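You operate a simulated robot arm through the tools that you are given. There is no shell and no other tool.

Carry out the task below with a simulated robot arm. There is one attempt and no reset: what you move stays moved.

Task
Shrink the small bearing on to the cream shaft.
Fine: warm it on the heater to 70 C or more, switch off, push the shaft down into it, let it grip and stand both on the navy stand; never touch the hot ring. Set down upright: what you pick out.

The check looks at the end state, three seconds after you hand in, the way a careful person would. Anything else that was tipped, shoved, dropped, spilled or broken makes it a failure.

Robot
A 6-joint arm with a three-finger gripper, fixed in place. Base frame: the origin is at the foot of the arm, x ahead of it, y to its left, z up; the work surface is at about z = 900. Readings come in mm, rad, newtons and seconds.
Its first joint turns from -2.897 to 2.897 rad. Payload 4.89 kg.
The tool frame sits at the grasp point between the pads (the TCP): z along the fingers, y along the line on which they close. The tips reach 30 mm beyond it. Largest opening 164 mm; the body of the gripper starts 125 mm behind the TCP.
Orientation is that of the tool frame in the base frame, as [roll, pitch, yaw] about the fixed x, y, z axes, in that order (R = Rz(yaw) Ry(pitch) Rx(roll)). With the fingers straight down and closing along the base's y, the tool's x points along the base's -x, its y along +y and its z along -z.

Tools
- The arm moves only by the tool move_arm. Its argument "commands" is a list of rows, each a list of 3 entries, a list of its own where there are three numbers: the shift along the base's x, y, z in cm, then the turn, a rotation vector about the base's x, y, z in rad, then the closure, from 0 (fully open) to 1 (shut). In form: [[[x, y, z], [ax, ay, az], fingers], ...]. A call has 1 to 20 rows; each row shifts and turns the commanded pose from where the row before left it. Rows are played at 5 a second. More than 50 mm and 0.15 rad between two rows, or a gripper value outside its range, and nothing of the call is played. Where a pose cannot be reached the arm comes as near as it can. A force on the tool above 90 N (or 10 N above the force at the start of the call, whichever is more), or a blocked arm, ends the call early, and 0.2 s more pass. The fingers move at their own pace (about 108 mm/s each) and stop on an object; they squeeze with about 35 N. The grip force told is the motor's: it shows also when the fingers shut on nothing. Time passes only in rows, and 0.2 s behind the last, so rows that do not move let the fingers close. The reply holds the time, the measured pose of the TCP, the force on the tool along the base axes, the opening and the grip force, in the units named above and with some noise, with the torque about the TCP (base axes, N m) and any sound that the robot's microphone picked up, and new pictures: "show" is both (left out), scene, wrist or none.
- Cameras (640 x 400 px; columns grow to the right, rows downward): "scene" is fixed at [49.5, 500.1, 1493.2]; the picture's right is [-0.42, -0.91, 0.00], its down [-0.46, 0.21, -0.86] and it looks along [0.78, -0.36, -0.50] (base axes); focal length 348 px, centre (320, 200). "wrist" rides on the gripper at [76, -2, -152] in the tool frame; the picture's right is [0.02, 1.00, 0.00], its down [-0.88, 0.02, -0.47] and it looks along [-0.47, 0.01, 0.88] (tool axes); focal length 247 px, centre (320, 200). There is no depth. A picture from a camera that has moved, and an enlarged one, comes with that camera's place and axes in the base frame and with its lens.
- slide_trunk(by): slides the trunk up (or, below 0, down) by that many mm; the arm rides with it, the base frame stays. It gives what a move gives, with no picture.
- enlarge(camera, box): a new picture of the part [left, top, right, bottom] of that camera's present view, enlarged. No time passes.
- close_job(): hands the job in; it is judged then, once.

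Nothing tells you positions but the pictures and the camera data. Unless the task says otherwise, let go and move clear before handing in.

The tools are called after "Emit:" as name(argument=value, ...) on one line, values as JSON. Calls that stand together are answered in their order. move_arm: Moves the arm, as the interface text tells. Its arguments: {"type":"object","properties":{"commands":{"type":"array","items":{"type":"array"}},"show":{"type":"string","enum":["both","scene","wrist","none"]}},"required":["commands"]} The other tools are called the same way: slide_trunk (by) slides the trunk up or down; enlarge (camera, box) takes an enlarged picture of a part of a camera's view; close_job () hands the job in.

At the start:

```text
time_s: 0.0
eef_pos: [581.5, 22.6, 1216.7]
ee_rot: [-3.14, 0.002, -3.141]
ft_force: [-0.1, -0.4, -0.4]
torque: [0.0, -0.02, -0.02]
grip_width: 163.8
gripper_force: 0.1
trunk travel left (down, up): [-175.0, 215.0]
```

scene: 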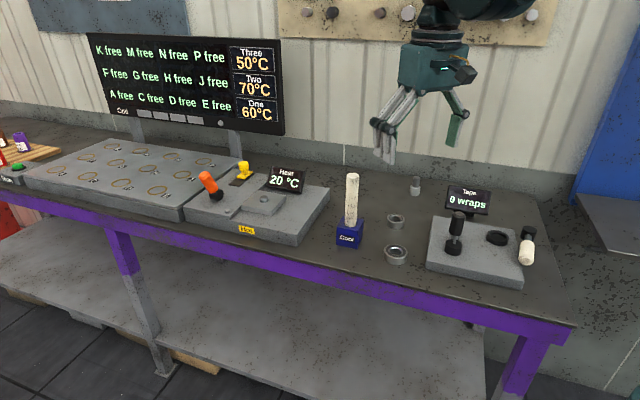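
wrist: 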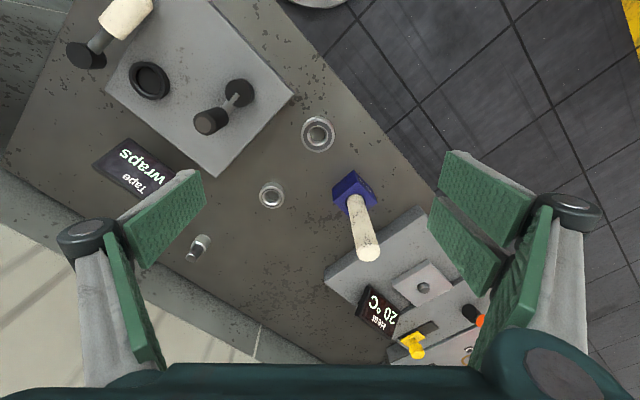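

I see the cream shaft standing in the navy stand, two bearing rings to its right, a heater with a lever and a display reading 20 °C, a cooling board, and a tape station. I'll look closer at each before moving.

Emit:
enlarge(camera="scene", box=[170, 140, 350, 255])

Emit:
enlarge(camera="scene", box=[320, 160, 560, 300])

Emit:
enlarge(camera="scene", box=[0, 30, 290, 210])

Emit:
enlarge(camera="wrist", box=[160, 60, 500, 370])

```text
3.48 times, centred on (260, 198) of scene
camera zoom: at [49.5, 500.1, 1493.2], right [-0.42, -0.91, 0.0], down [-0.46, 0.21, -0.86], along [0.78, -0.36, -0.5], focal length 1209 px, centre (529, 209)
```

zoom: 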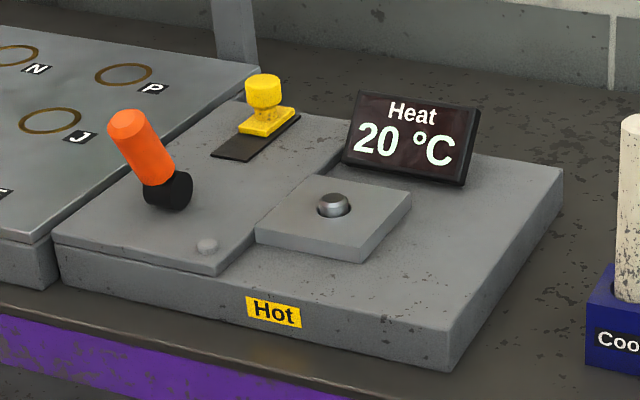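

```text
2.67 times, centred on (440, 230) of scene
camera zoom: at [49.5, 500.1, 1493.2], right [-0.42, -0.91, 0.0], down [-0.46, 0.21, -0.86], along [0.78, -0.36, -0.5], focal length 927 px, centre (0, 120)
```

zoom: 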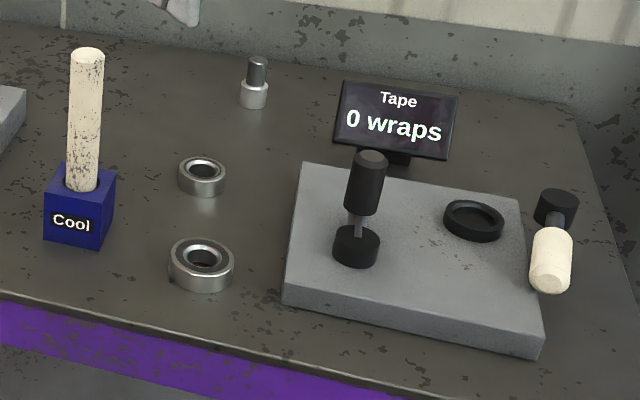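

```text
2.21 times, centred on (145, 120) of scene
camera zoom: at [49.5, 500.1, 1493.2], right [-0.42, -0.91, 0.0], down [-0.46, 0.21, -0.86], along [0.78, -0.36, -0.5], focal length 767 px, centre (706, 377)
```

zoom: 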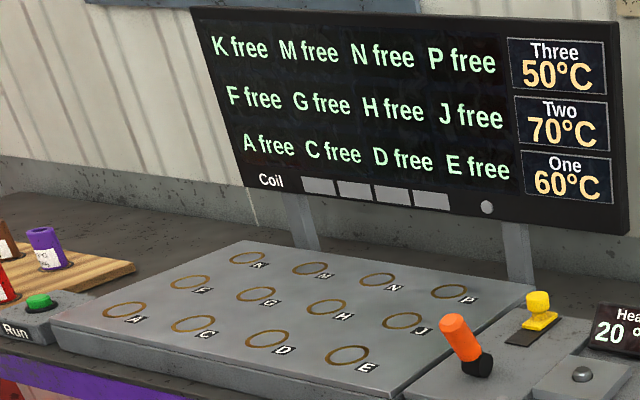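

```text
1.29 times, centred on (330, 215) of wrist
camera zoom: at [505.3, 20.6, 1370.2], right [-0.02, 1.0, 0.0], down [0.88, 0.02, 0.47], along [0.47, 0.01, -0.88], focal length 319 px, centre (307, 181)
```

zoom: 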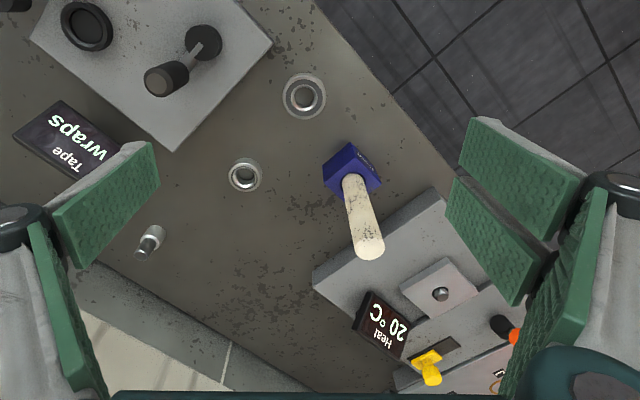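

The small bearing is near (745, -76), the large one near (612, 19), the shaft stands in the navy "Cool" stand, and the heater pin is roughly at (955, 268). I'll move the arm over to view the heater more closely from above.

Emit:
move_arm(commands=[[[3, 4, 0], [0, 0, 0], 0], [[3, 4, 0], [0, 0, 0], 0], [[3, 4, 0], [0, 0, 0], 0], [[3, 4, 0], [0, 0, 0], 0], [[3, 4, 0], [0, 0, 0], 0], [[0, 0, 0], [0, 0, 0], 0]])

```text
time_s: 1.4
eef_pos: [732.7, 223.2, 1215.8]
ee_rot: [3.141, 0.0, -3.139]
ft_force: [-0.2, 1.2, -1.3]
torque: [-0.07, 0.1, -0.01]
grip_width: 164.1
gripper_force: 0.2
trunk travel left (down, up): [-175.0, 215.0]
camera wrist: at [657.1, 222.0, 1369.2], right [-0.02, 1.0, 0.0], down [0.88, 0.02, 0.47], along [0.47, 0.01, -0.88], focal length 247 px, centre (320, 200)
```

scene: 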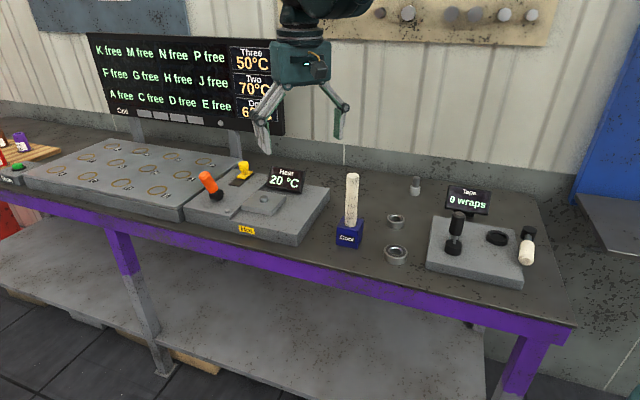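
wrist: 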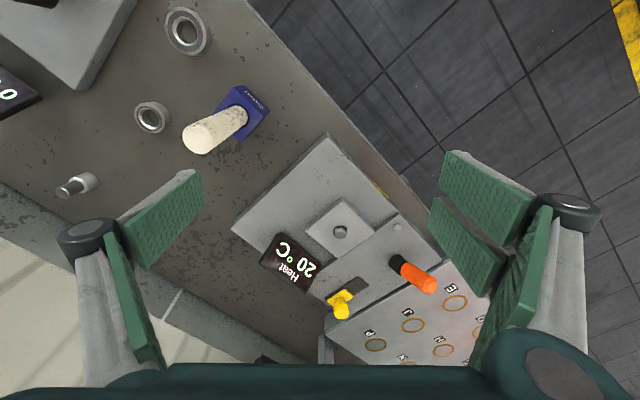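

Emit:
enlarge(camera="wrist", box=[220, 120, 460, 340])

Emit:
enlarge(camera="wrist", box=[120, 0, 280, 160])

```text
1.82 times, centred on (340, 230) of wrist
camera zoom: at [657.1, 222.0, 1369.2], right [-0.02, 1.0, 0.0], down [0.88, 0.02, 0.47], along [0.47, 0.01, -0.88], focal length 449 px, centre (284, 146)
```

zoom: 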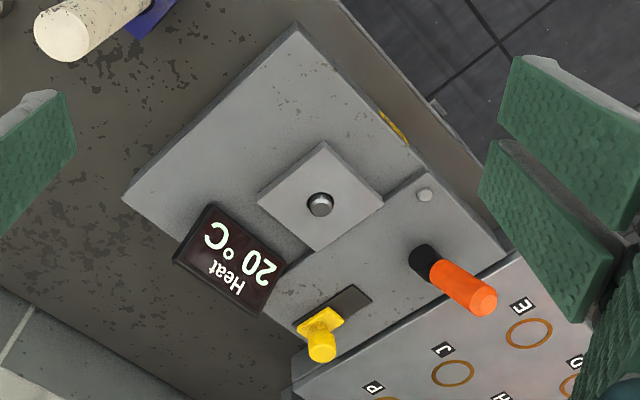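

```text
2.50 times, centred on (200, 80) of wrist
camera zoom: at [657.1, 222.0, 1369.2], right [-0.02, 1.0, 0.0], down [0.88, 0.02, 0.47], along [0.47, 0.01, -0.88], focal length 617 px, centre (620, 500)
```

zoom: 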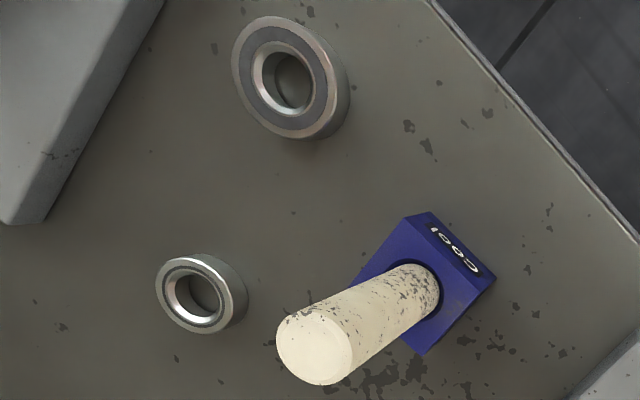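

The heater has an orange lever, a yellow slider on a dark slot, and a square hot plate with a pin. I'll go closer for a better look at those controls.

Emit:
move_arm(commands=[[[2.5, 2, -3], [0, 0, 0], 0], [[2.5, 2, -3], [0, 0, 0], 0], [[2, 1, -3], [0, 0, 0], 0], [[2, 1, -3], [0, 0, 0], 0], [[0, 0, 0], [0, 0, 0], 0]], show="wrist")

Emit:
enlarge(camera="wrist", box=[200, 60, 440, 210])

Emit:
enlarge(camera="wrist", box=[240, 160, 480, 310])

```text
time_s: 2.6
eef_pos: [821.5, 282.5, 1096.0]
ee_rot: [-3.14, 0.0, -3.141]
ft_force: [0.5, 0.4, -0.5]
torque: [-0.06, 0.08, 0.0]
grip_width: 164.0
gripper_force: 0.0
trunk travel left (down, up): [-175.0, 215.0]
camera wrist: at [745.8, 281.6, 1248.8], right [-0.02, 1.0, 0.0], down [0.88, 0.02, 0.47], along [0.47, 0.01, -0.88], focal length 247 px, centre (320, 200)
```

wrist: 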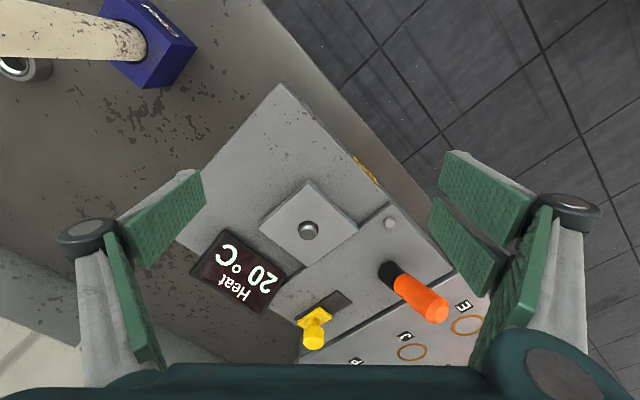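

```text
2.67 times, centred on (320, 135) of wrist
camera zoom: at [745.8, 281.6, 1248.8], right [-0.02, 1.0, 0.0], down [0.88, 0.02, 0.47], along [0.47, 0.01, -0.88], focal length 659 px, centre (320, 373)
```

zoom: 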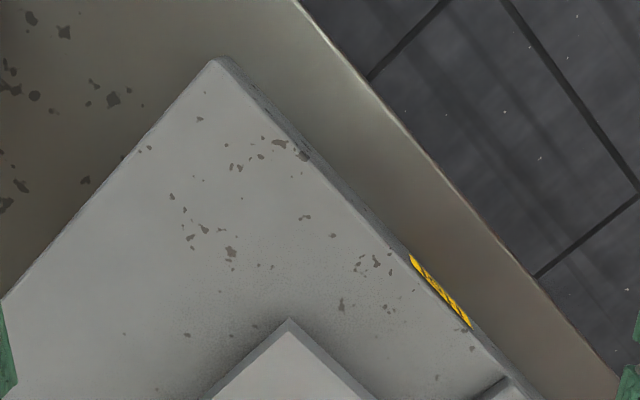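

```text
2.67 times, centred on (360, 235) of wrist
camera zoom: at [745.8, 281.6, 1248.8], right [-0.02, 1.0, 0.0], down [0.88, 0.02, 0.47], along [0.47, 0.01, -0.88], focal length 659 px, centre (213, 107)
```

zoom: 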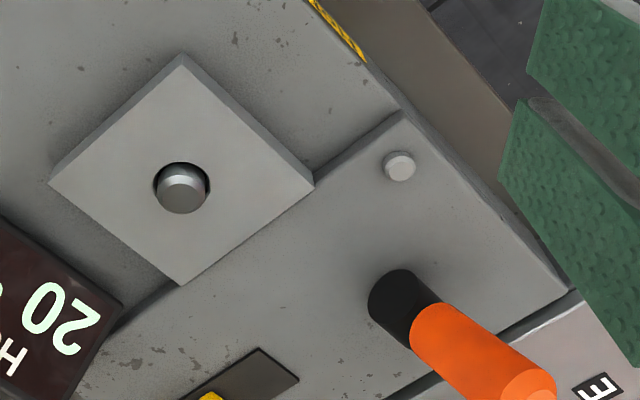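

Emit:
enlarge(camera="wrist", box=[260, 260, 380, 370])

Emit:
enlarge(camera="scene", box=[190, 145, 290, 220])

Emit:
enlarge(camera="wrist", box=[0, 0, 220, 120])

```text
3.64 times, centred on (320, 315) of wrist
camera zoom: at [745.8, 281.6, 1248.8], right [-0.02, 1.0, 0.0], down [0.88, 0.02, 0.47], along [0.47, 0.01, -0.88], focal length 898 px, centre (320, -218)
```

zoom: 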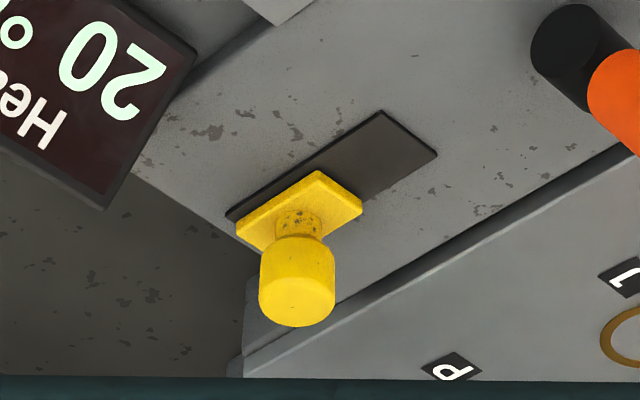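

```text
5.33 times, centred on (240, 182) of scene
camera zoom: at [49.5, 500.1, 1493.2], right [-0.42, -0.91, 0.0], down [-0.46, 0.21, -0.86], along [0.78, -0.36, -0.5], focal length 1854 px, centre (747, 293)
```

zoom: 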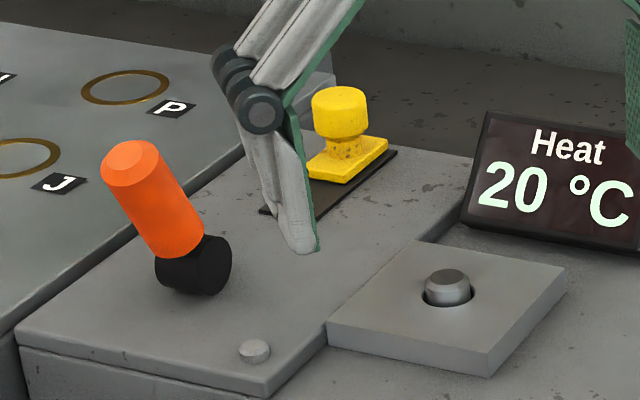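

```text
2.91 times, centred on (110, 60) of wrist
camera zoom: at [745.8, 281.6, 1248.8], right [-0.02, 1.0, 0.0], down [0.88, 0.02, 0.47], along [0.47, 0.01, -0.88], focal length 718 px, centre (931, 607)
```

zoom: 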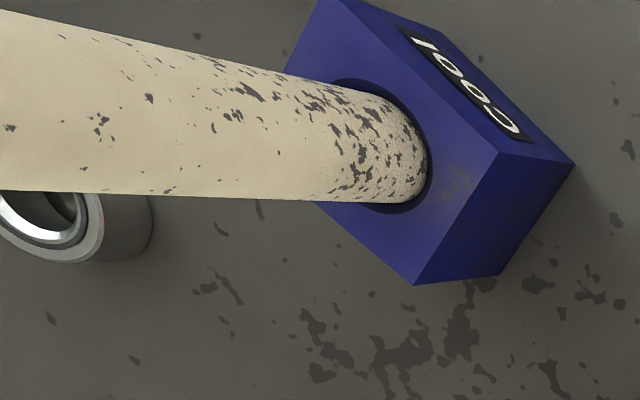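

The controls sit far out: the lever hub is near (1032, 397, 955), leaning toward the front, and the yellow slider near (1150, 280). Before handling anything I'll check whether the arm can reach above the heater pin with the tool pointing down.

Emit:
move_arm(commands=[[[3, 0, 0], [0, 0, 0], 0.3], [[4, -0.5, 0], [0, 0, 0], 0.3], [[4, -0.5, 0], [0, 0, 0], 0.3], [[2, -0.5, 0], [0, 0, 0], 0.3], [[0, 0, 0], [0, 0, 0], 0.3]])

```text
time_s: 3.8
eef_pos: [952.4, 267.3, 1097.6]
ee_rot: [3.141, -0.002, 3.141]
ft_force: [0.9, -0.2, -0.6]
torque: [-0.01, 0.05, 0.0]
grip_width: 114.8
gripper_force: 0.1
trunk travel left (down, up): [-175.0, 215.0]
camera wrist: at [876.2, 266.1, 1250.1], right [-0.02, 1.0, 0.0], down [0.88, 0.02, 0.47], along [0.47, 0.01, -0.88], focal length 247 px, centre (320, 200)
```

scene: 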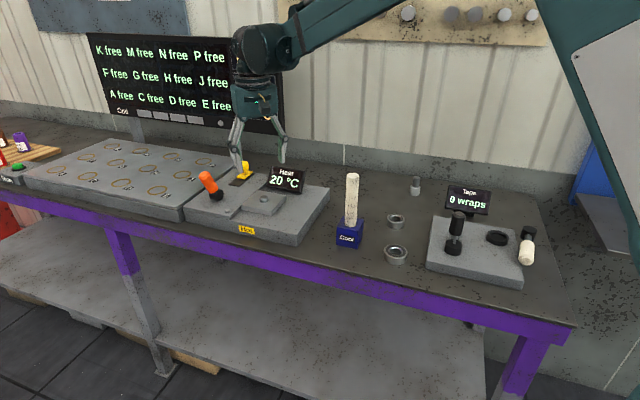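
wrist: 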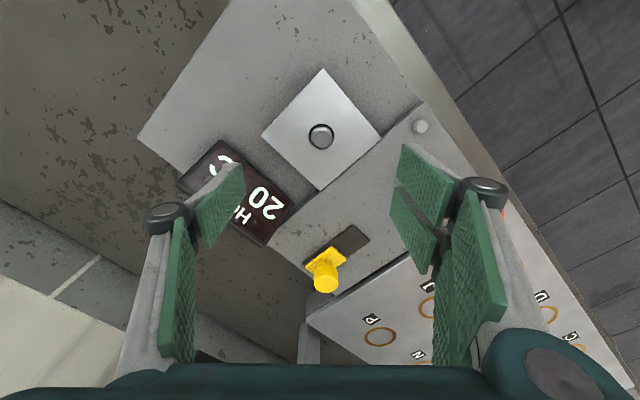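

The reach is fine. Next I'll go back over the small bearing at about (745, -76) at a safe height, so I can locate it precisely before gripping.

Emit:
move_arm(commands=[[[0, 0, 4], [0, 0, 0], 0.3], [[-1, -1, 4], [0, 0, 0], 0.3], [[-2.5, -4, 0], [0, 0, 0], 0.3], [[-2.5, -4, 0], [0, 0, 0], 0.3], [[-2.5, -4, 0], [0, 0, 0], 0.3], [[-2.5, -4, 0], [0, 0, 0], 0.3], [[-2.5, -4, 0], [0, 0, 0], 0.3], [[-2.5, -4, 0], [0, 0, 0], 0.3], [[-2.5, -4, 0], [0, 0, 0], 0.3], [[-2.5, -4, 0], [0, 0, 0], 0.3], [[0, -1.3, -4], [0, 0, 0], 0.3], [[0, 0, -4], [0, 0, 0], 0.3], [[0, 0, -4], [0, 0, 0], 0.3], [[0, 0, 0], [0, 0, 0], 0.3]])

```text
time_s: 6.8
eef_pos: [741.5, -77.6, 1054.7]
ee_rot: [3.14, 0.0, -3.141]
ft_force: [1.2, -0.4, 0.0]
torque: [0.0, 0.12, -0.02]
grip_width: 114.9
gripper_force: 0.0
trunk travel left (down, up): [-175.0, 215.0]
camera wrist: at [665.9, -78.3, 1209.1], right [-0.02, 1.0, 0.0], down [0.88, 0.02, 0.47], along [0.47, 0.01, -0.88], focal length 247 px, centre (320, 200)
```

scene: 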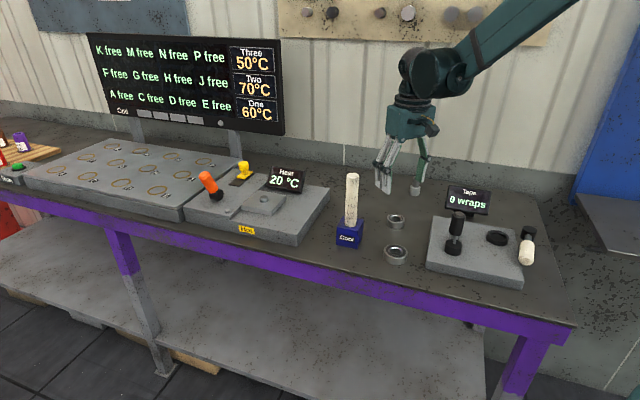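
wrist: 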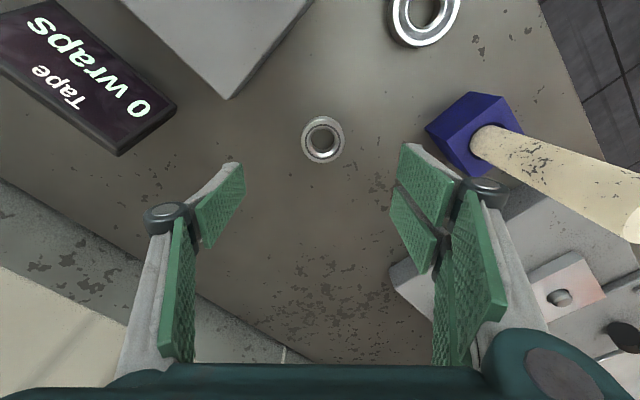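

The bearing is almost directly below, at about (743, -75). I'll descend partway and look once more.

Emit:
move_arm(commands=[[[0.1, 0.3, -4], [0, 0, 0], 0.3], [[0, 0, -3], [0, 0, 0], 0.3], [[0, 0, 0], [0, 0, 0], 0.3]], show="wrist")

Emit:
enlarge(camera="wrist", box=[240, 110, 400, 210])

```text
time_s: 7.6
eef_pos: [742.2, -73.6, 986.3]
ee_rot: [-3.141, -0.001, 3.141]
ft_force: [0.7, 0.0, 0.3]
torque: [-0.03, 0.06, 0.0]
grip_width: 114.8
gripper_force: 0.0
trunk travel left (down, up): [-175.0, 215.0]
camera wrist: at [666.5, -75.8, 1139.2], right [-0.02, 1.0, 0.0], down [0.88, 0.02, 0.47], along [0.47, 0.01, -0.88], focal length 247 px, centre (320, 200)
```

wrist: 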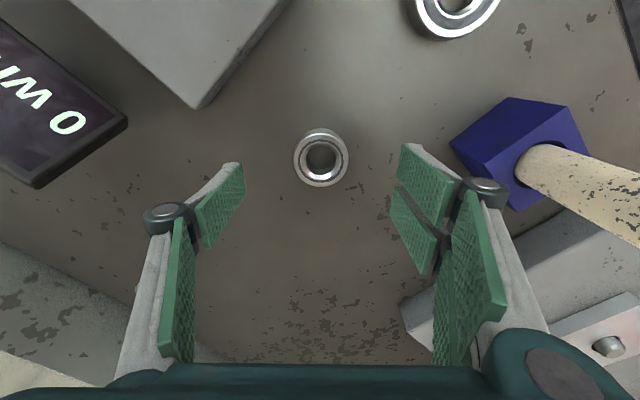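

```text
4.00 times, centred on (320, 160) of wrist
camera zoom: at [666.5, -75.8, 1139.2], right [-0.02, 1.0, 0.0], down [0.88, 0.02, 0.47], along [0.47, 0.01, -0.88], focal length 988 px, centre (320, 360)
```

zoom: 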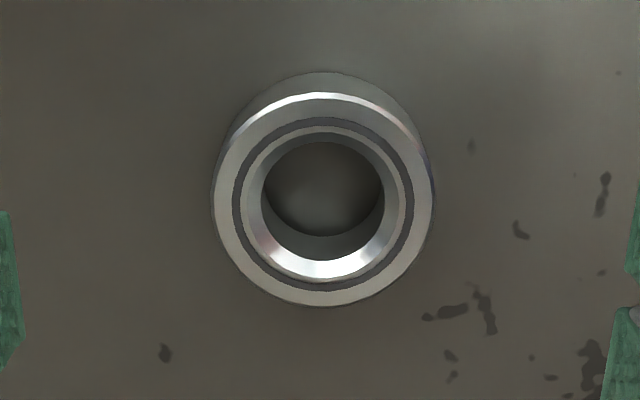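

The bearing is centred under the tool, about 51 mm across and 20 mm tall. I'll descend so the tips stop just above the table, then grip it.

Emit:
move_arm(commands=[[[0, 0, -3], [0, 0, 0], 0.3], [[0, 0, -2.2], [0, 0, 0], 0.3], [[0, 0, 0], [0, 0, 0], 0.3], [[0, 0, 0], [0, 0, 0], 1], [[0, 0, 0], [0, 0, 0], 1], [[0, 0, 0], [0, 0, 0], 1]])

```text
time_s: 9.0
eef_pos: [743.2, -73.7, 934.6]
ee_rot: [-3.142, 0.0, 3.14]
ft_force: [-0.3, 0.3, 0.2]
torque: [-0.01, 0.01, -0.02]
grip_width: 49.0
gripper_force: 35.3
trunk travel left (down, up): [-175.0, 215.0]
camera wrist: at [666.9, -75.5, 1088.0], right [-0.02, 1.0, 0.0], down [0.88, 0.02, 0.47], along [0.47, 0.01, -0.88], focal length 247 px, centre (320, 200)
```

scene: 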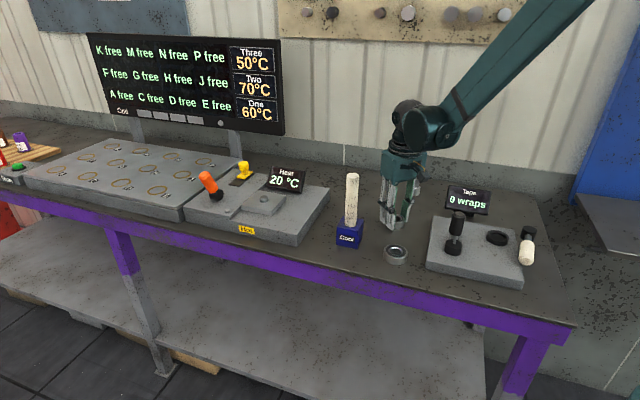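
wrist: 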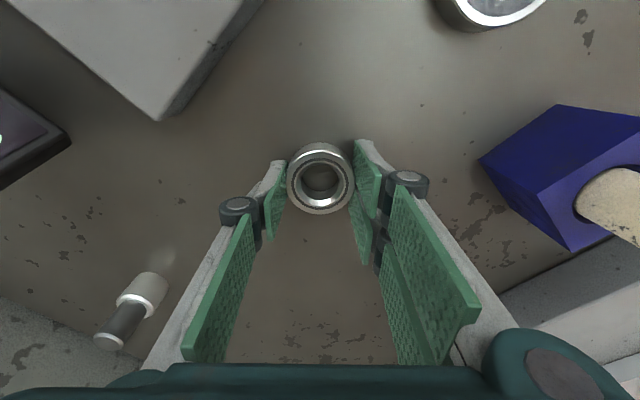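

The bearing is gripped (49 mm). I'll lift it clear of the shaft's height and carry it over the heater pin.

Emit:
move_arm(commands=[[[0, 0, 4.5], [0, 0, 0], 1], [[0, 0, 4.5], [0, 0, 0], 1], [[0, 0, 4.5], [0, 0, 0], 1], [[0, 0, 4.5], [0, 0, 0], 1], [[0, 0, 4], [0, 0, 0], 1], [[2.2, 3.8, 0], [0, 0, 0], 1], [[2.2, 3.8, 0], [0, 0, 0], 1], [[2.2, 3.8, 0], [0, 0, 0], 1], [[2.2, 3.8, 0], [0, 0, 0], 1], [[2.2, 3.8, 0], [0, 0, 0], 1], [[2.2, 3.8, 0], [0, 0, 0], 1], [[2.2, 3.8, 0], [0, 0, 0], 1], [[2.2, 3.8, 0], [0, 0, 0], 1], [[2.4, 3.8, 0], [0, 0, 0], 1], [[0, 0, -4], [0, 0, 0], 1], [[0, 0, -4], [0, 0, 0], 1], [[0, 0, 0], [0, 0, 0], 1]])

Emit:
enlarge(camera="scene", box=[190, 130, 350, 230])

Emit:
enlarge(camera="wrist", box=[240, 80, 400, 180])

```text
time_s: 12.6
eef_pos: [942.0, 268.5, 1073.3]
ee_rot: [3.142, 0.0, 3.141]
ft_force: [-0.2, 1.1, -1.8]
torque: [-0.04, 0.02, 0.02]
grip_width: 48.8
gripper_force: 34.6
trunk travel left (down, up): [-175.0, 215.0]
camera wrist: at [866.7, 267.9, 1227.5], right [-0.02, 1.0, 0.0], down [0.88, 0.02, 0.47], along [0.47, 0.01, -0.88], focal length 247 px, centre (320, 200)
```

scene: 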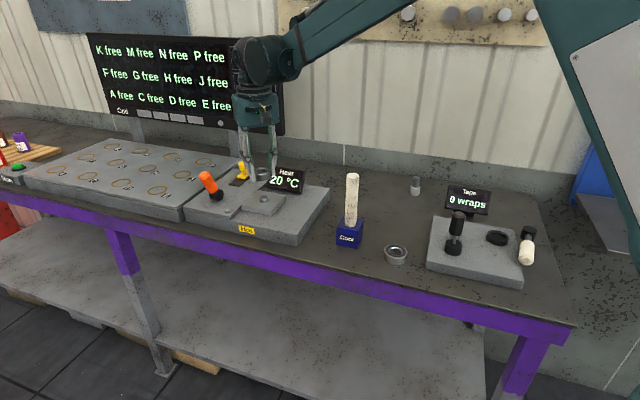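
wrist: 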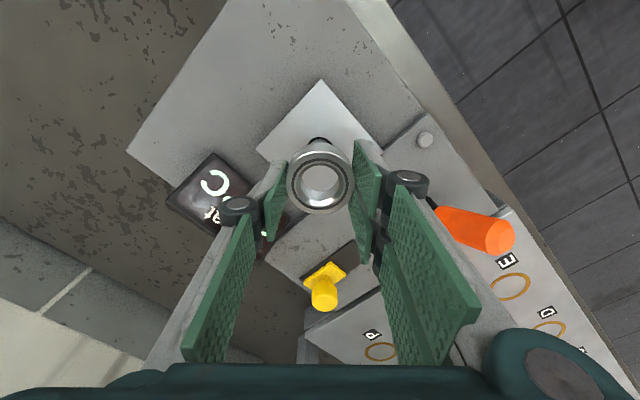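

```text
4.00 times, centred on (270, 180) of scene
camera zoom: at [49.5, 500.1, 1493.2], right [-0.42, -0.91, 0.0], down [-0.46, 0.21, -0.86], along [0.78, -0.36, -0.5], focal length 1391 px, centre (520, 280)
```

zoom: 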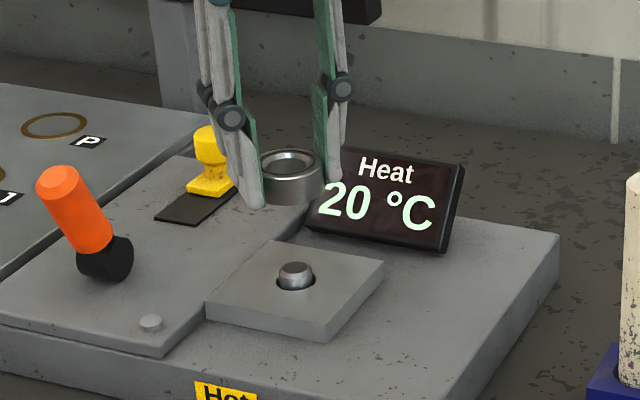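

```text
4.00 times, centred on (320, 130) of wrist
camera zoom: at [866.7, 267.9, 1227.5], right [-0.02, 1.0, 0.0], down [0.88, 0.02, 0.47], along [0.47, 0.01, -0.88], focal length 988 px, centre (320, 480)
```

zoom: 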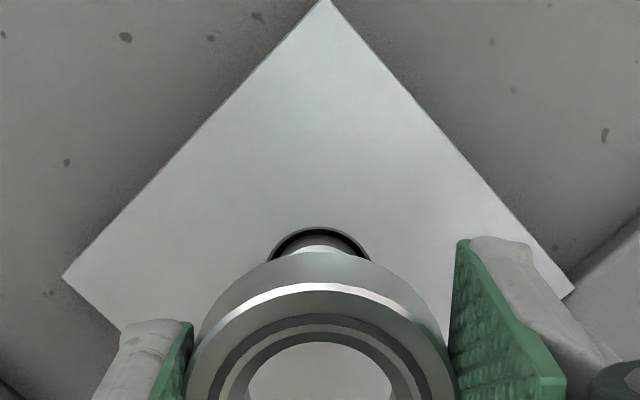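

The bearing hangs above the pin; combining both cameras puts the pin at about (949, 269), with the plate near z 955. I'll shift 7 mm forward and descend to just above the pin for a check.

Emit:
move_arm(commands=[[[0.7, 0.1, -3], [0, 0, 0], 1], [[0, 0, -3], [0, 0, 0], 1], [[0, 0, 0], [0, 0, 0], 1], [[0, 0, 0], [0, 0, 0], 1]])

Emit:
enlarge(camera="scene", box=[220, 160, 300, 210])

Emit:
enlarge(camera="wrist", box=[240, 130, 400, 230])

```text
time_s: 13.6
eef_pos: [949.4, 271.3, 1014.5]
ee_rot: [3.14, 0.0, -3.142]
ft_force: [0.7, -0.6, -1.7]
torque: [-0.03, 0.07, 0.02]
grip_width: 48.6
gripper_force: 34.8
trunk travel left (down, up): [-175.0, 215.0]
camera wrist: at [873.4, 268.8, 1167.8], right [-0.02, 1.0, 0.0], down [0.88, 0.02, 0.47], along [0.47, 0.01, -0.88], focal length 247 px, centre (320, 200)
```

scene: 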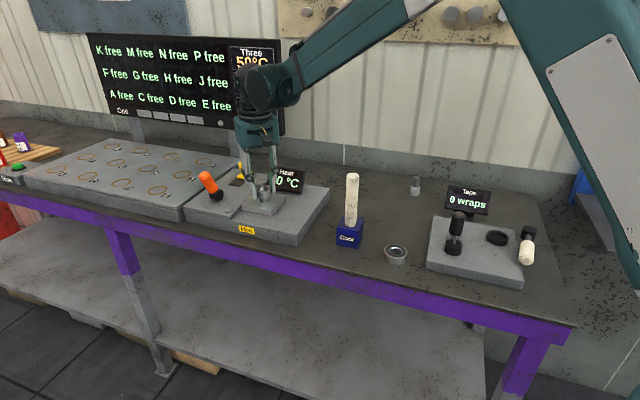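
wrist: 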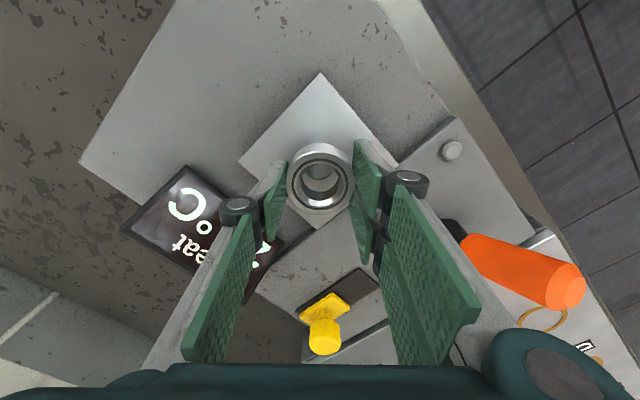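

```text
8.00 times, centred on (260, 185) of scene
camera zoom: at [49.5, 500.1, 1493.2], right [-0.42, -0.91, 0.0], down [-0.46, 0.21, -0.86], along [0.78, -0.36, -0.5], focal length 2781 px, centre (800, 320)
```

zoom: 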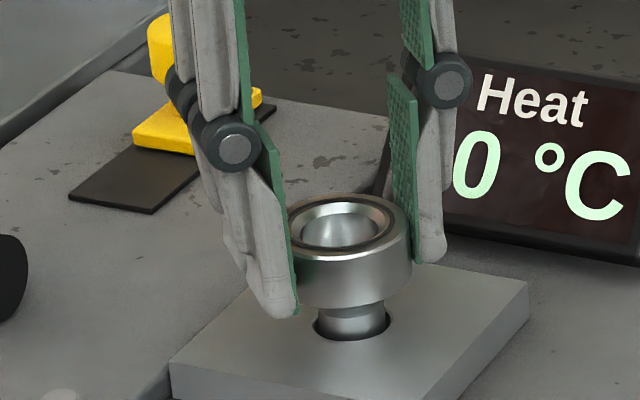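

```text
4.00 times, centred on (320, 180) of wrist
camera zoom: at [873.4, 268.8, 1167.8], right [-0.02, 1.0, 0.0], down [0.88, 0.02, 0.47], along [0.47, 0.01, -0.88], focal length 988 px, centre (320, 280)
```

zoom: 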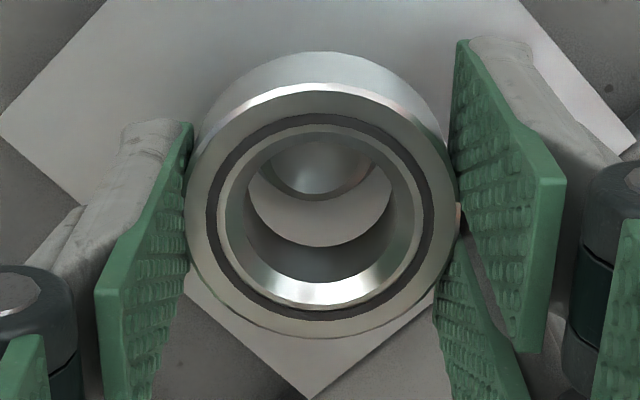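

The bearing lines up with the pin to within a couple of millimetres and the pin shows through the bore. I'll lower it gently.

Emit:
move_arm(commands=[[[0, 0, -0.5], [0, 0, 0], 1], [[0, 0, -0.5], [0, 0, 0], 1], [[0, 0, 0], [0, 0, 0], 1]], show="wrist")

Emit:
enlarge(camera="scene", box=[220, 160, 300, 210])

Emit:
enlarge(camera="wrist", box=[240, 130, 400, 230])

```text
time_s: 14.4
eef_pos: [949.4, 269.6, 1003.4]
ee_rot: [-3.141, 0.0, 3.141]
ft_force: [0.5, 0.7, -1.5]
torque: [-0.01, 0.05, 0.01]
grip_width: 48.5
gripper_force: 35.1
trunk travel left (down, up): [-175.0, 215.0]
camera wrist: at [873.2, 268.5, 1158.1], right [-0.02, 1.0, 0.0], down [0.88, 0.02, 0.47], along [0.47, 0.01, -0.88], focal length 247 px, centre (320, 200)
```

wrist: 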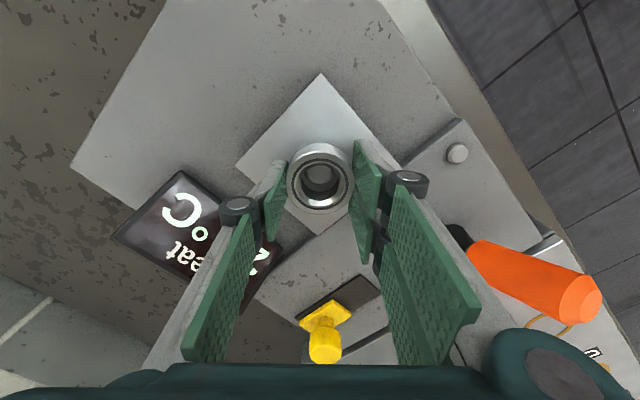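

```text
8.00 times, centred on (260, 185) of scene
camera zoom: at [49.5, 500.1, 1493.2], right [-0.42, -0.91, 0.0], down [-0.46, 0.21, -0.86], along [0.78, -0.36, -0.5], focal length 2781 px, centre (800, 320)
```

zoom: 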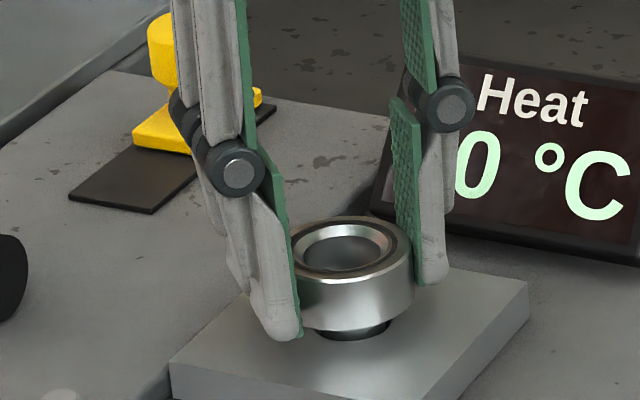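

```text
4.00 times, centred on (320, 180) of wrist
camera zoom: at [873.2, 268.5, 1158.1], right [-0.02, 1.0, 0.0], down [0.88, 0.02, 0.47], along [0.47, 0.01, -0.88], focal length 988 px, centre (320, 280)
```

zoom: 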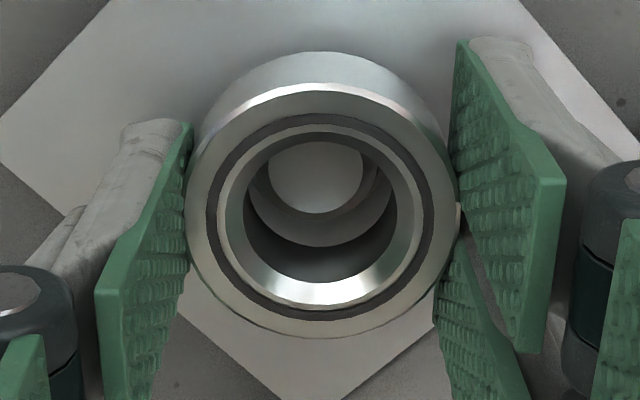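

The pin is centred in the bore. I'll keep lowering until the bearing touches the plate.

Emit:
move_arm(commands=[[[0, 0, -0.4], [0, 0, 0], 1], [[0, 0, -0.3], [0, 0, 0], 1], [[0, 0, 0], [0, 0, 0], 1]], show="none")

Emit:
enlarge(camera="scene", box=[220, 160, 300, 210])

```text
time_s: 15.2
eef_pos: [949.6, 270.1, 997.4]
ee_rot: [3.14, -0.001, -3.141]
ft_force: [0.7, 0.3, -1.8]
torque: [0.05, 0.05, -0.04]
grip_width: 48.6
gripper_force: 34.8
trunk travel left (down, up): [-175.0, 215.0]
```

```text
8.00 times, centred on (260, 185) of scene
camera zoom: at [49.5, 500.1, 1493.2], right [-0.42, -0.91, 0.0], down [-0.46, 0.21, -0.86], along [0.78, -0.36, -0.5], focal length 2781 px, centre (800, 320)
```

zoom: 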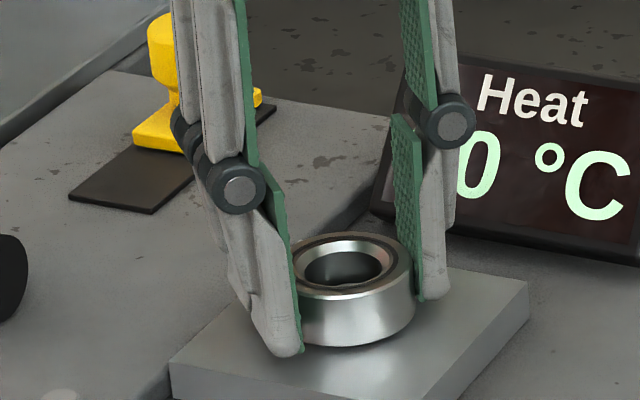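

Emit:
move_arm(commands=[[[0, 0, -0.2], [0, 0, 0], 1], [[0, 0, -0.2], [0, 0, 0], 1], [[0, 0, 0], [0, 0, 0], 1]], show="none")

Emit:
enlarge(camera="scene", box=[220, 160, 300, 210])

```text
time_s: 16.0
eef_pos: [948.7, 269.6, 995.0]
ee_rot: [-3.141, 0.001, -3.14]
ft_force: [5.6, 2.4, 22.3]
torque: [0.11, -0.18, -0.18]
grip_width: 48.8
gripper_force: 35.2
trunk travel left (down, up): [-175.0, 215.0]
```

```text
8.00 times, centred on (260, 185) of scene
camera zoom: at [49.5, 500.1, 1493.2], right [-0.42, -0.91, 0.0], down [-0.46, 0.21, -0.86], along [0.78, -0.36, -0.5], focal length 2781 px, centre (800, 320)
```

zoom: 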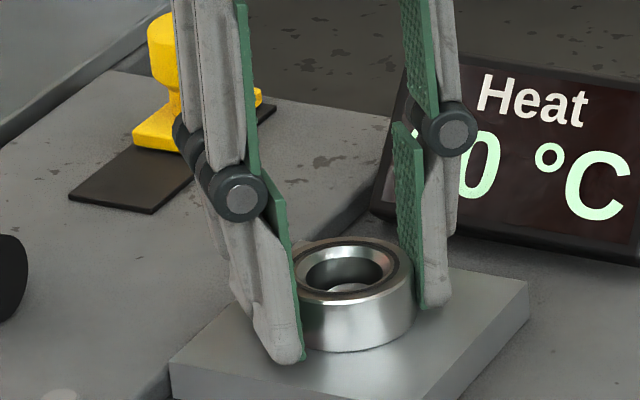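

Contact registered at tool z ≈ 995, so the plate is at z ≈ 960. I'll release and rise straight up.

Emit:
move_arm(commands=[[[0, 0, 0.15], [0, 0, 0], 1], [[0, 0, 0], [0, 0, 0], 0.55], [[0, 0, 0], [0, 0, 0], 0.55], [[0, 0, 2], [0, 0, 0], 0.55], [[0, 0, 3], [0, 0, 0], 0.55], [[0, 0, 4], [0, 0, 0], 0.55], [[0, 0, 4], [0, 0, 0], 0.55], [[0, 0, 0], [0, 0, 0], 0.55]])

Emit:
enlarge(camera="scene", box=[190, 130, 350, 230])

Emit:
enlarge(camera="wrist", box=[240, 80, 400, 180])

```text
time_s: 17.8
eef_pos: [949.2, 270.4, 1125.9]
ee_rot: [3.141, -0.001, -3.141]
ft_force: [-1.5, -0.3, 0.5]
torque: [-0.03, -0.03, 0.01]
grip_width: 73.9
gripper_force: 0.0
trunk travel left (down, up): [-175.0, 215.0]
camera wrist: at [872.6, 268.7, 1279.7], right [-0.02, 1.0, 0.0], down [0.88, 0.02, 0.47], along [0.47, 0.01, -0.88], focal length 247 px, centre (320, 200)
```

scene: 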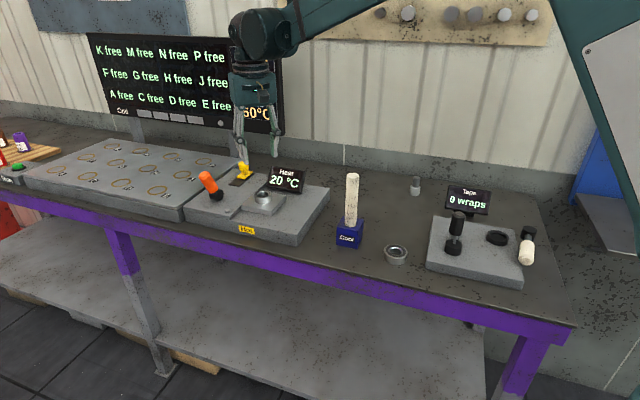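
wrist: 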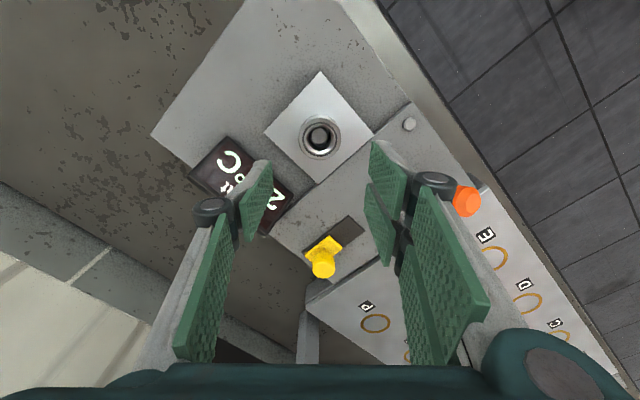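

```text
4.00 times, centred on (270, 180) of scene
camera zoom: at [49.5, 500.1, 1493.2], right [-0.42, -0.91, 0.0], down [-0.46, 0.21, -0.86], along [0.78, -0.36, -0.5], focal length 1391 px, centre (520, 280)
```

zoom: 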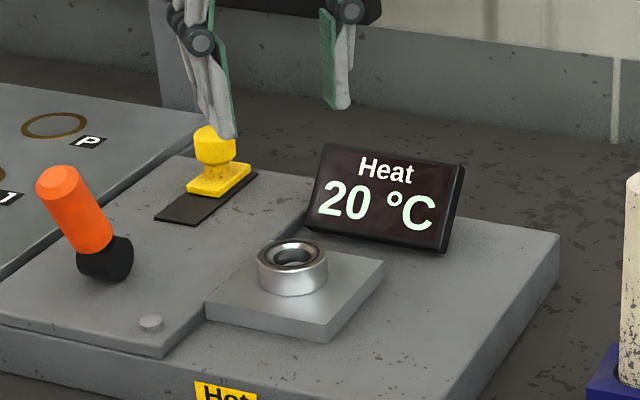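

```text
4.00 times, centred on (320, 130) of wrist
camera zoom: at [872.6, 268.7, 1279.7], right [-0.02, 1.0, 0.0], down [0.88, 0.02, 0.47], along [0.47, 0.01, -0.88], focal length 988 px, centre (320, 480)
```

zoom: 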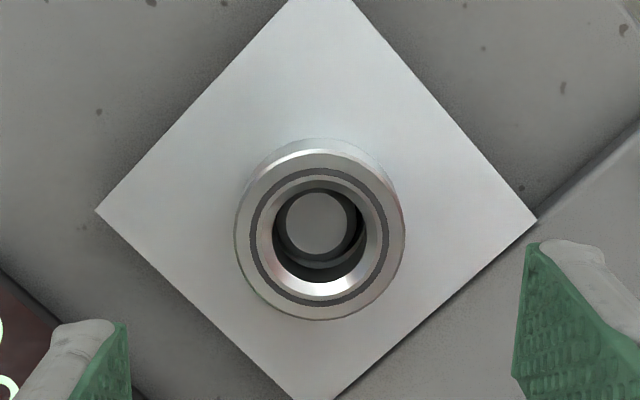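

The bearing sits flat and centred on the hot plate at about (948, 270), top at z ≈ 980. Next is the lever (hub ≈ (1035, 397, 960), tip ≈ (995, 425, 1056)). I'll yaw and tilt the gripper so it can straddle the lever like a fork, staying above it for now.

Emit:
move_arm(commands=[[[0.3, 1.7, 0], [0, 0, 0.14], 0.55], [[0.3, 1.7, 0], [0, 0, 0.14], 0.55], [[0.3, 1.7, 0], [0, 0, 0.14], 0.55], [[0.3, 1.7, 0], [0, 0, 0.14], 0.55], [[0.3, 1.7, 0], [0, 0, 0.14], 0.55], [[0.3, 1.6, 0], [0, 0, 0.13], 0.55], [[0, 0, 0], [0.11, -0.1, 0], 0.55], [[0, 0, 0], [0.11, -0.1, 0], 0.55], [[0, 0, 0], [0.11, -0.1, 0], 0.55], [[0, 0, 0], [0.11, -0.1, 0], 0.55], [[0, 0, 0], [0.11, -0.1, 0], 0.55], [[0, 0, 0], [0, 0, 0], 0.55]])

Emit:
enlarge(camera="scene", box=[170, 100, 330, 220])

```text
time_s: 20.4
eef_pos: [966.8, 371.6, 1125.3]
ee_rot: [3.14, 0.746, -2.313]
ft_force: [-0.5, -1.1, -0.1]
torque: [0.0, -0.01, -0.01]
grip_width: 73.7
gripper_force: 0.0
trunk travel left (down, up): [-175.0, 215.0]
camera wrist: at [861.5, 252.5, 1187.2], right [-0.75, 0.66, -0.01], down [0.21, 0.25, 0.94], along [0.63, 0.71, -0.33], focal length 247 px, centre (320, 200)
```

scene: 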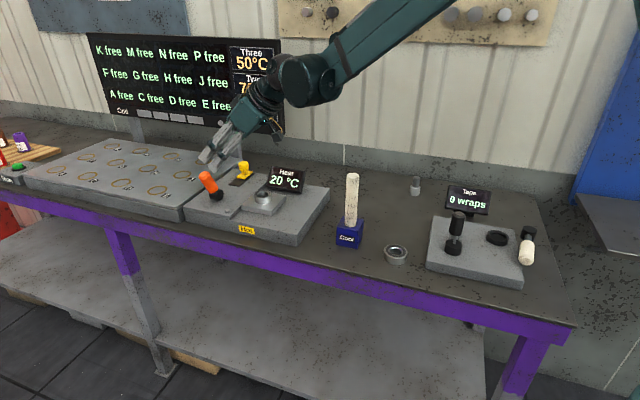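
wrist: 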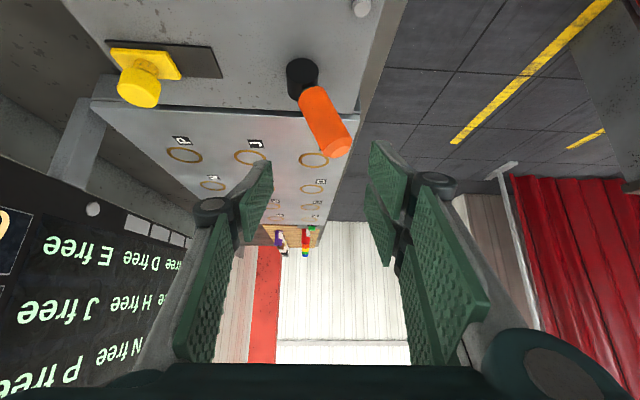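

```text
3.33 times, centred on (250, 160) of scene
camera zoom: at [49.5, 500.1, 1493.2], right [-0.42, -0.91, 0.0], down [-0.46, 0.21, -0.86], along [0.78, -0.36, -0.5], focal length 1159 px, centre (553, 333)
```

zoom: 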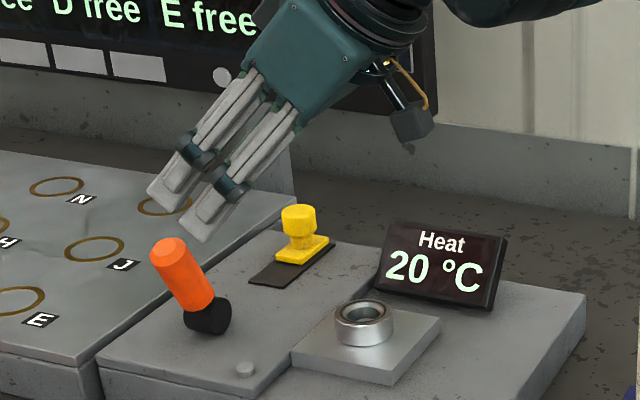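

The fork orientation is good and the lever leans toward the front as estimated. I'll lower the open fingers around the orange handle.

Emit:
move_arm(commands=[[[-0.4, 0.4, -3.1], [0, 0, 0], 0.55], [[1.2, 1.3, -1.95], [0, 0, 0], 0.55], [[0, 0, 0], [0, 0, 0], 0.55]])

Emit:
enlarge(camera="scene", box=[170, 100, 330, 220])

```text
time_s: 21.2
eef_pos: [976.1, 387.6, 1074.1]
ee_rot: [3.14, 0.743, -2.31]
ft_force: [0.4, 0.6, 0.2]
torque: [-0.02, 0.0, 0.04]
grip_width: 73.8
gripper_force: 0.1
trunk travel left (down, up): [-175.0, 215.0]
camera wrist: at [869.9, 270.1, 1135.7], right [-0.75, 0.66, -0.01], down [0.21, 0.25, 0.94], along [0.63, 0.7, -0.33], focal length 247 px, centre (320, 200)
```

scene: 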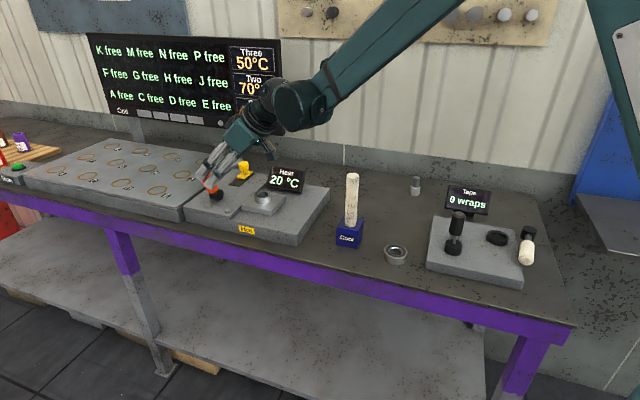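
wrist: 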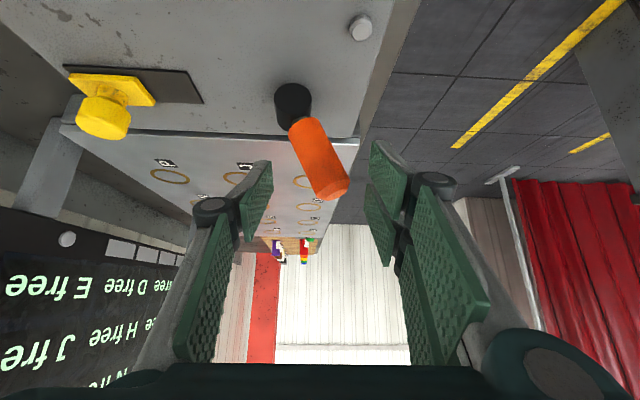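

```text
3.33 times, centred on (250, 160) of scene
camera zoom: at [49.5, 500.1, 1493.2], right [-0.42, -0.91, 0.0], down [-0.46, 0.21, -0.86], along [0.78, -0.36, -0.5], focal length 1159 px, centre (553, 333)
```

zoom: 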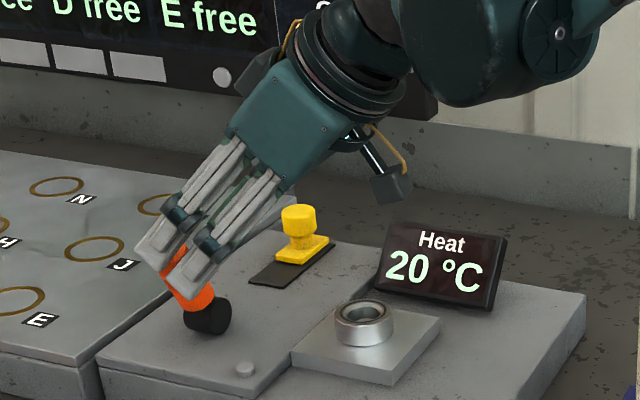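

Emit:
move_arm(commands=[[[1.2, 1.3, -1.95], [0, 0, 0], 0.55], [[1.0, 1.1, -1.6], [0, 0, 0], 0.55], [[0, 0, 0], [0, 0, 0], 0.55]])

Emit:
enlarge(camera="scene", box=[170, 100, 330, 220])

```text
time_s: 22.0
eef_pos: [998.5, 412.9, 1039.2]
ee_rot: [3.139, 0.744, -2.312]
ft_force: [0.9, -0.2, -0.5]
torque: [0.0, 0.01, 0.03]
grip_width: 73.9
gripper_force: 0.0
trunk travel left (down, up): [-175.0, 215.0]
camera wrist: at [892.3, 293.9, 1100.5], right [-0.75, 0.66, -0.01], down [0.21, 0.25, 0.94], along [0.63, 0.7, -0.33], focal length 247 px, centre (320, 200)
```

scene: 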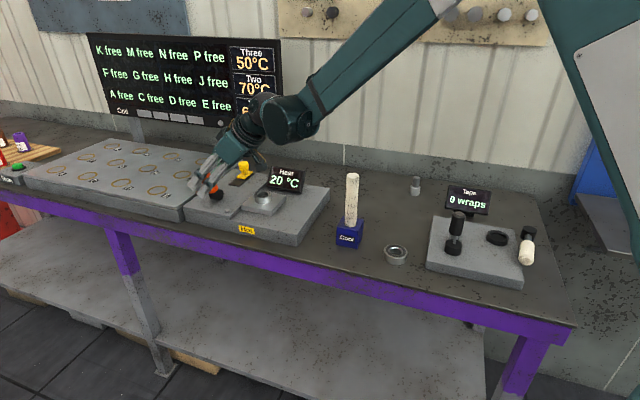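
wrist: 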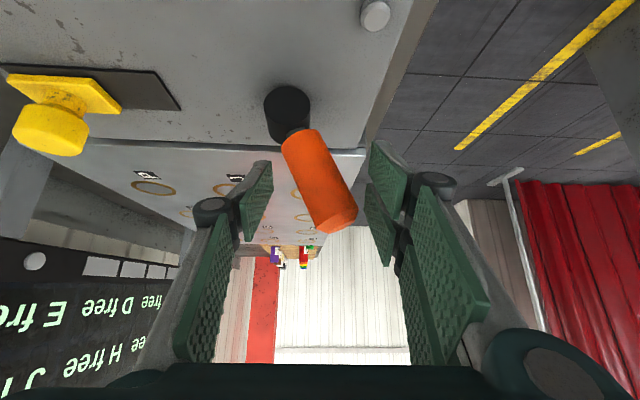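

```text
3.33 times, centred on (250, 160) of scene
camera zoom: at [49.5, 500.1, 1493.2], right [-0.42, -0.91, 0.0], down [-0.46, 0.21, -0.86], along [0.78, -0.36, -0.5], focal length 1159 px, centre (553, 333)
```

zoom: 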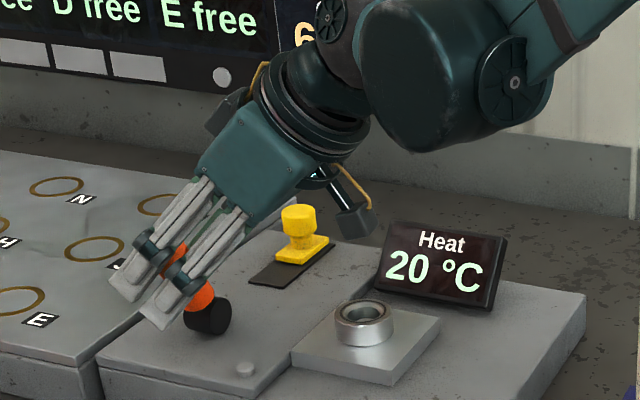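

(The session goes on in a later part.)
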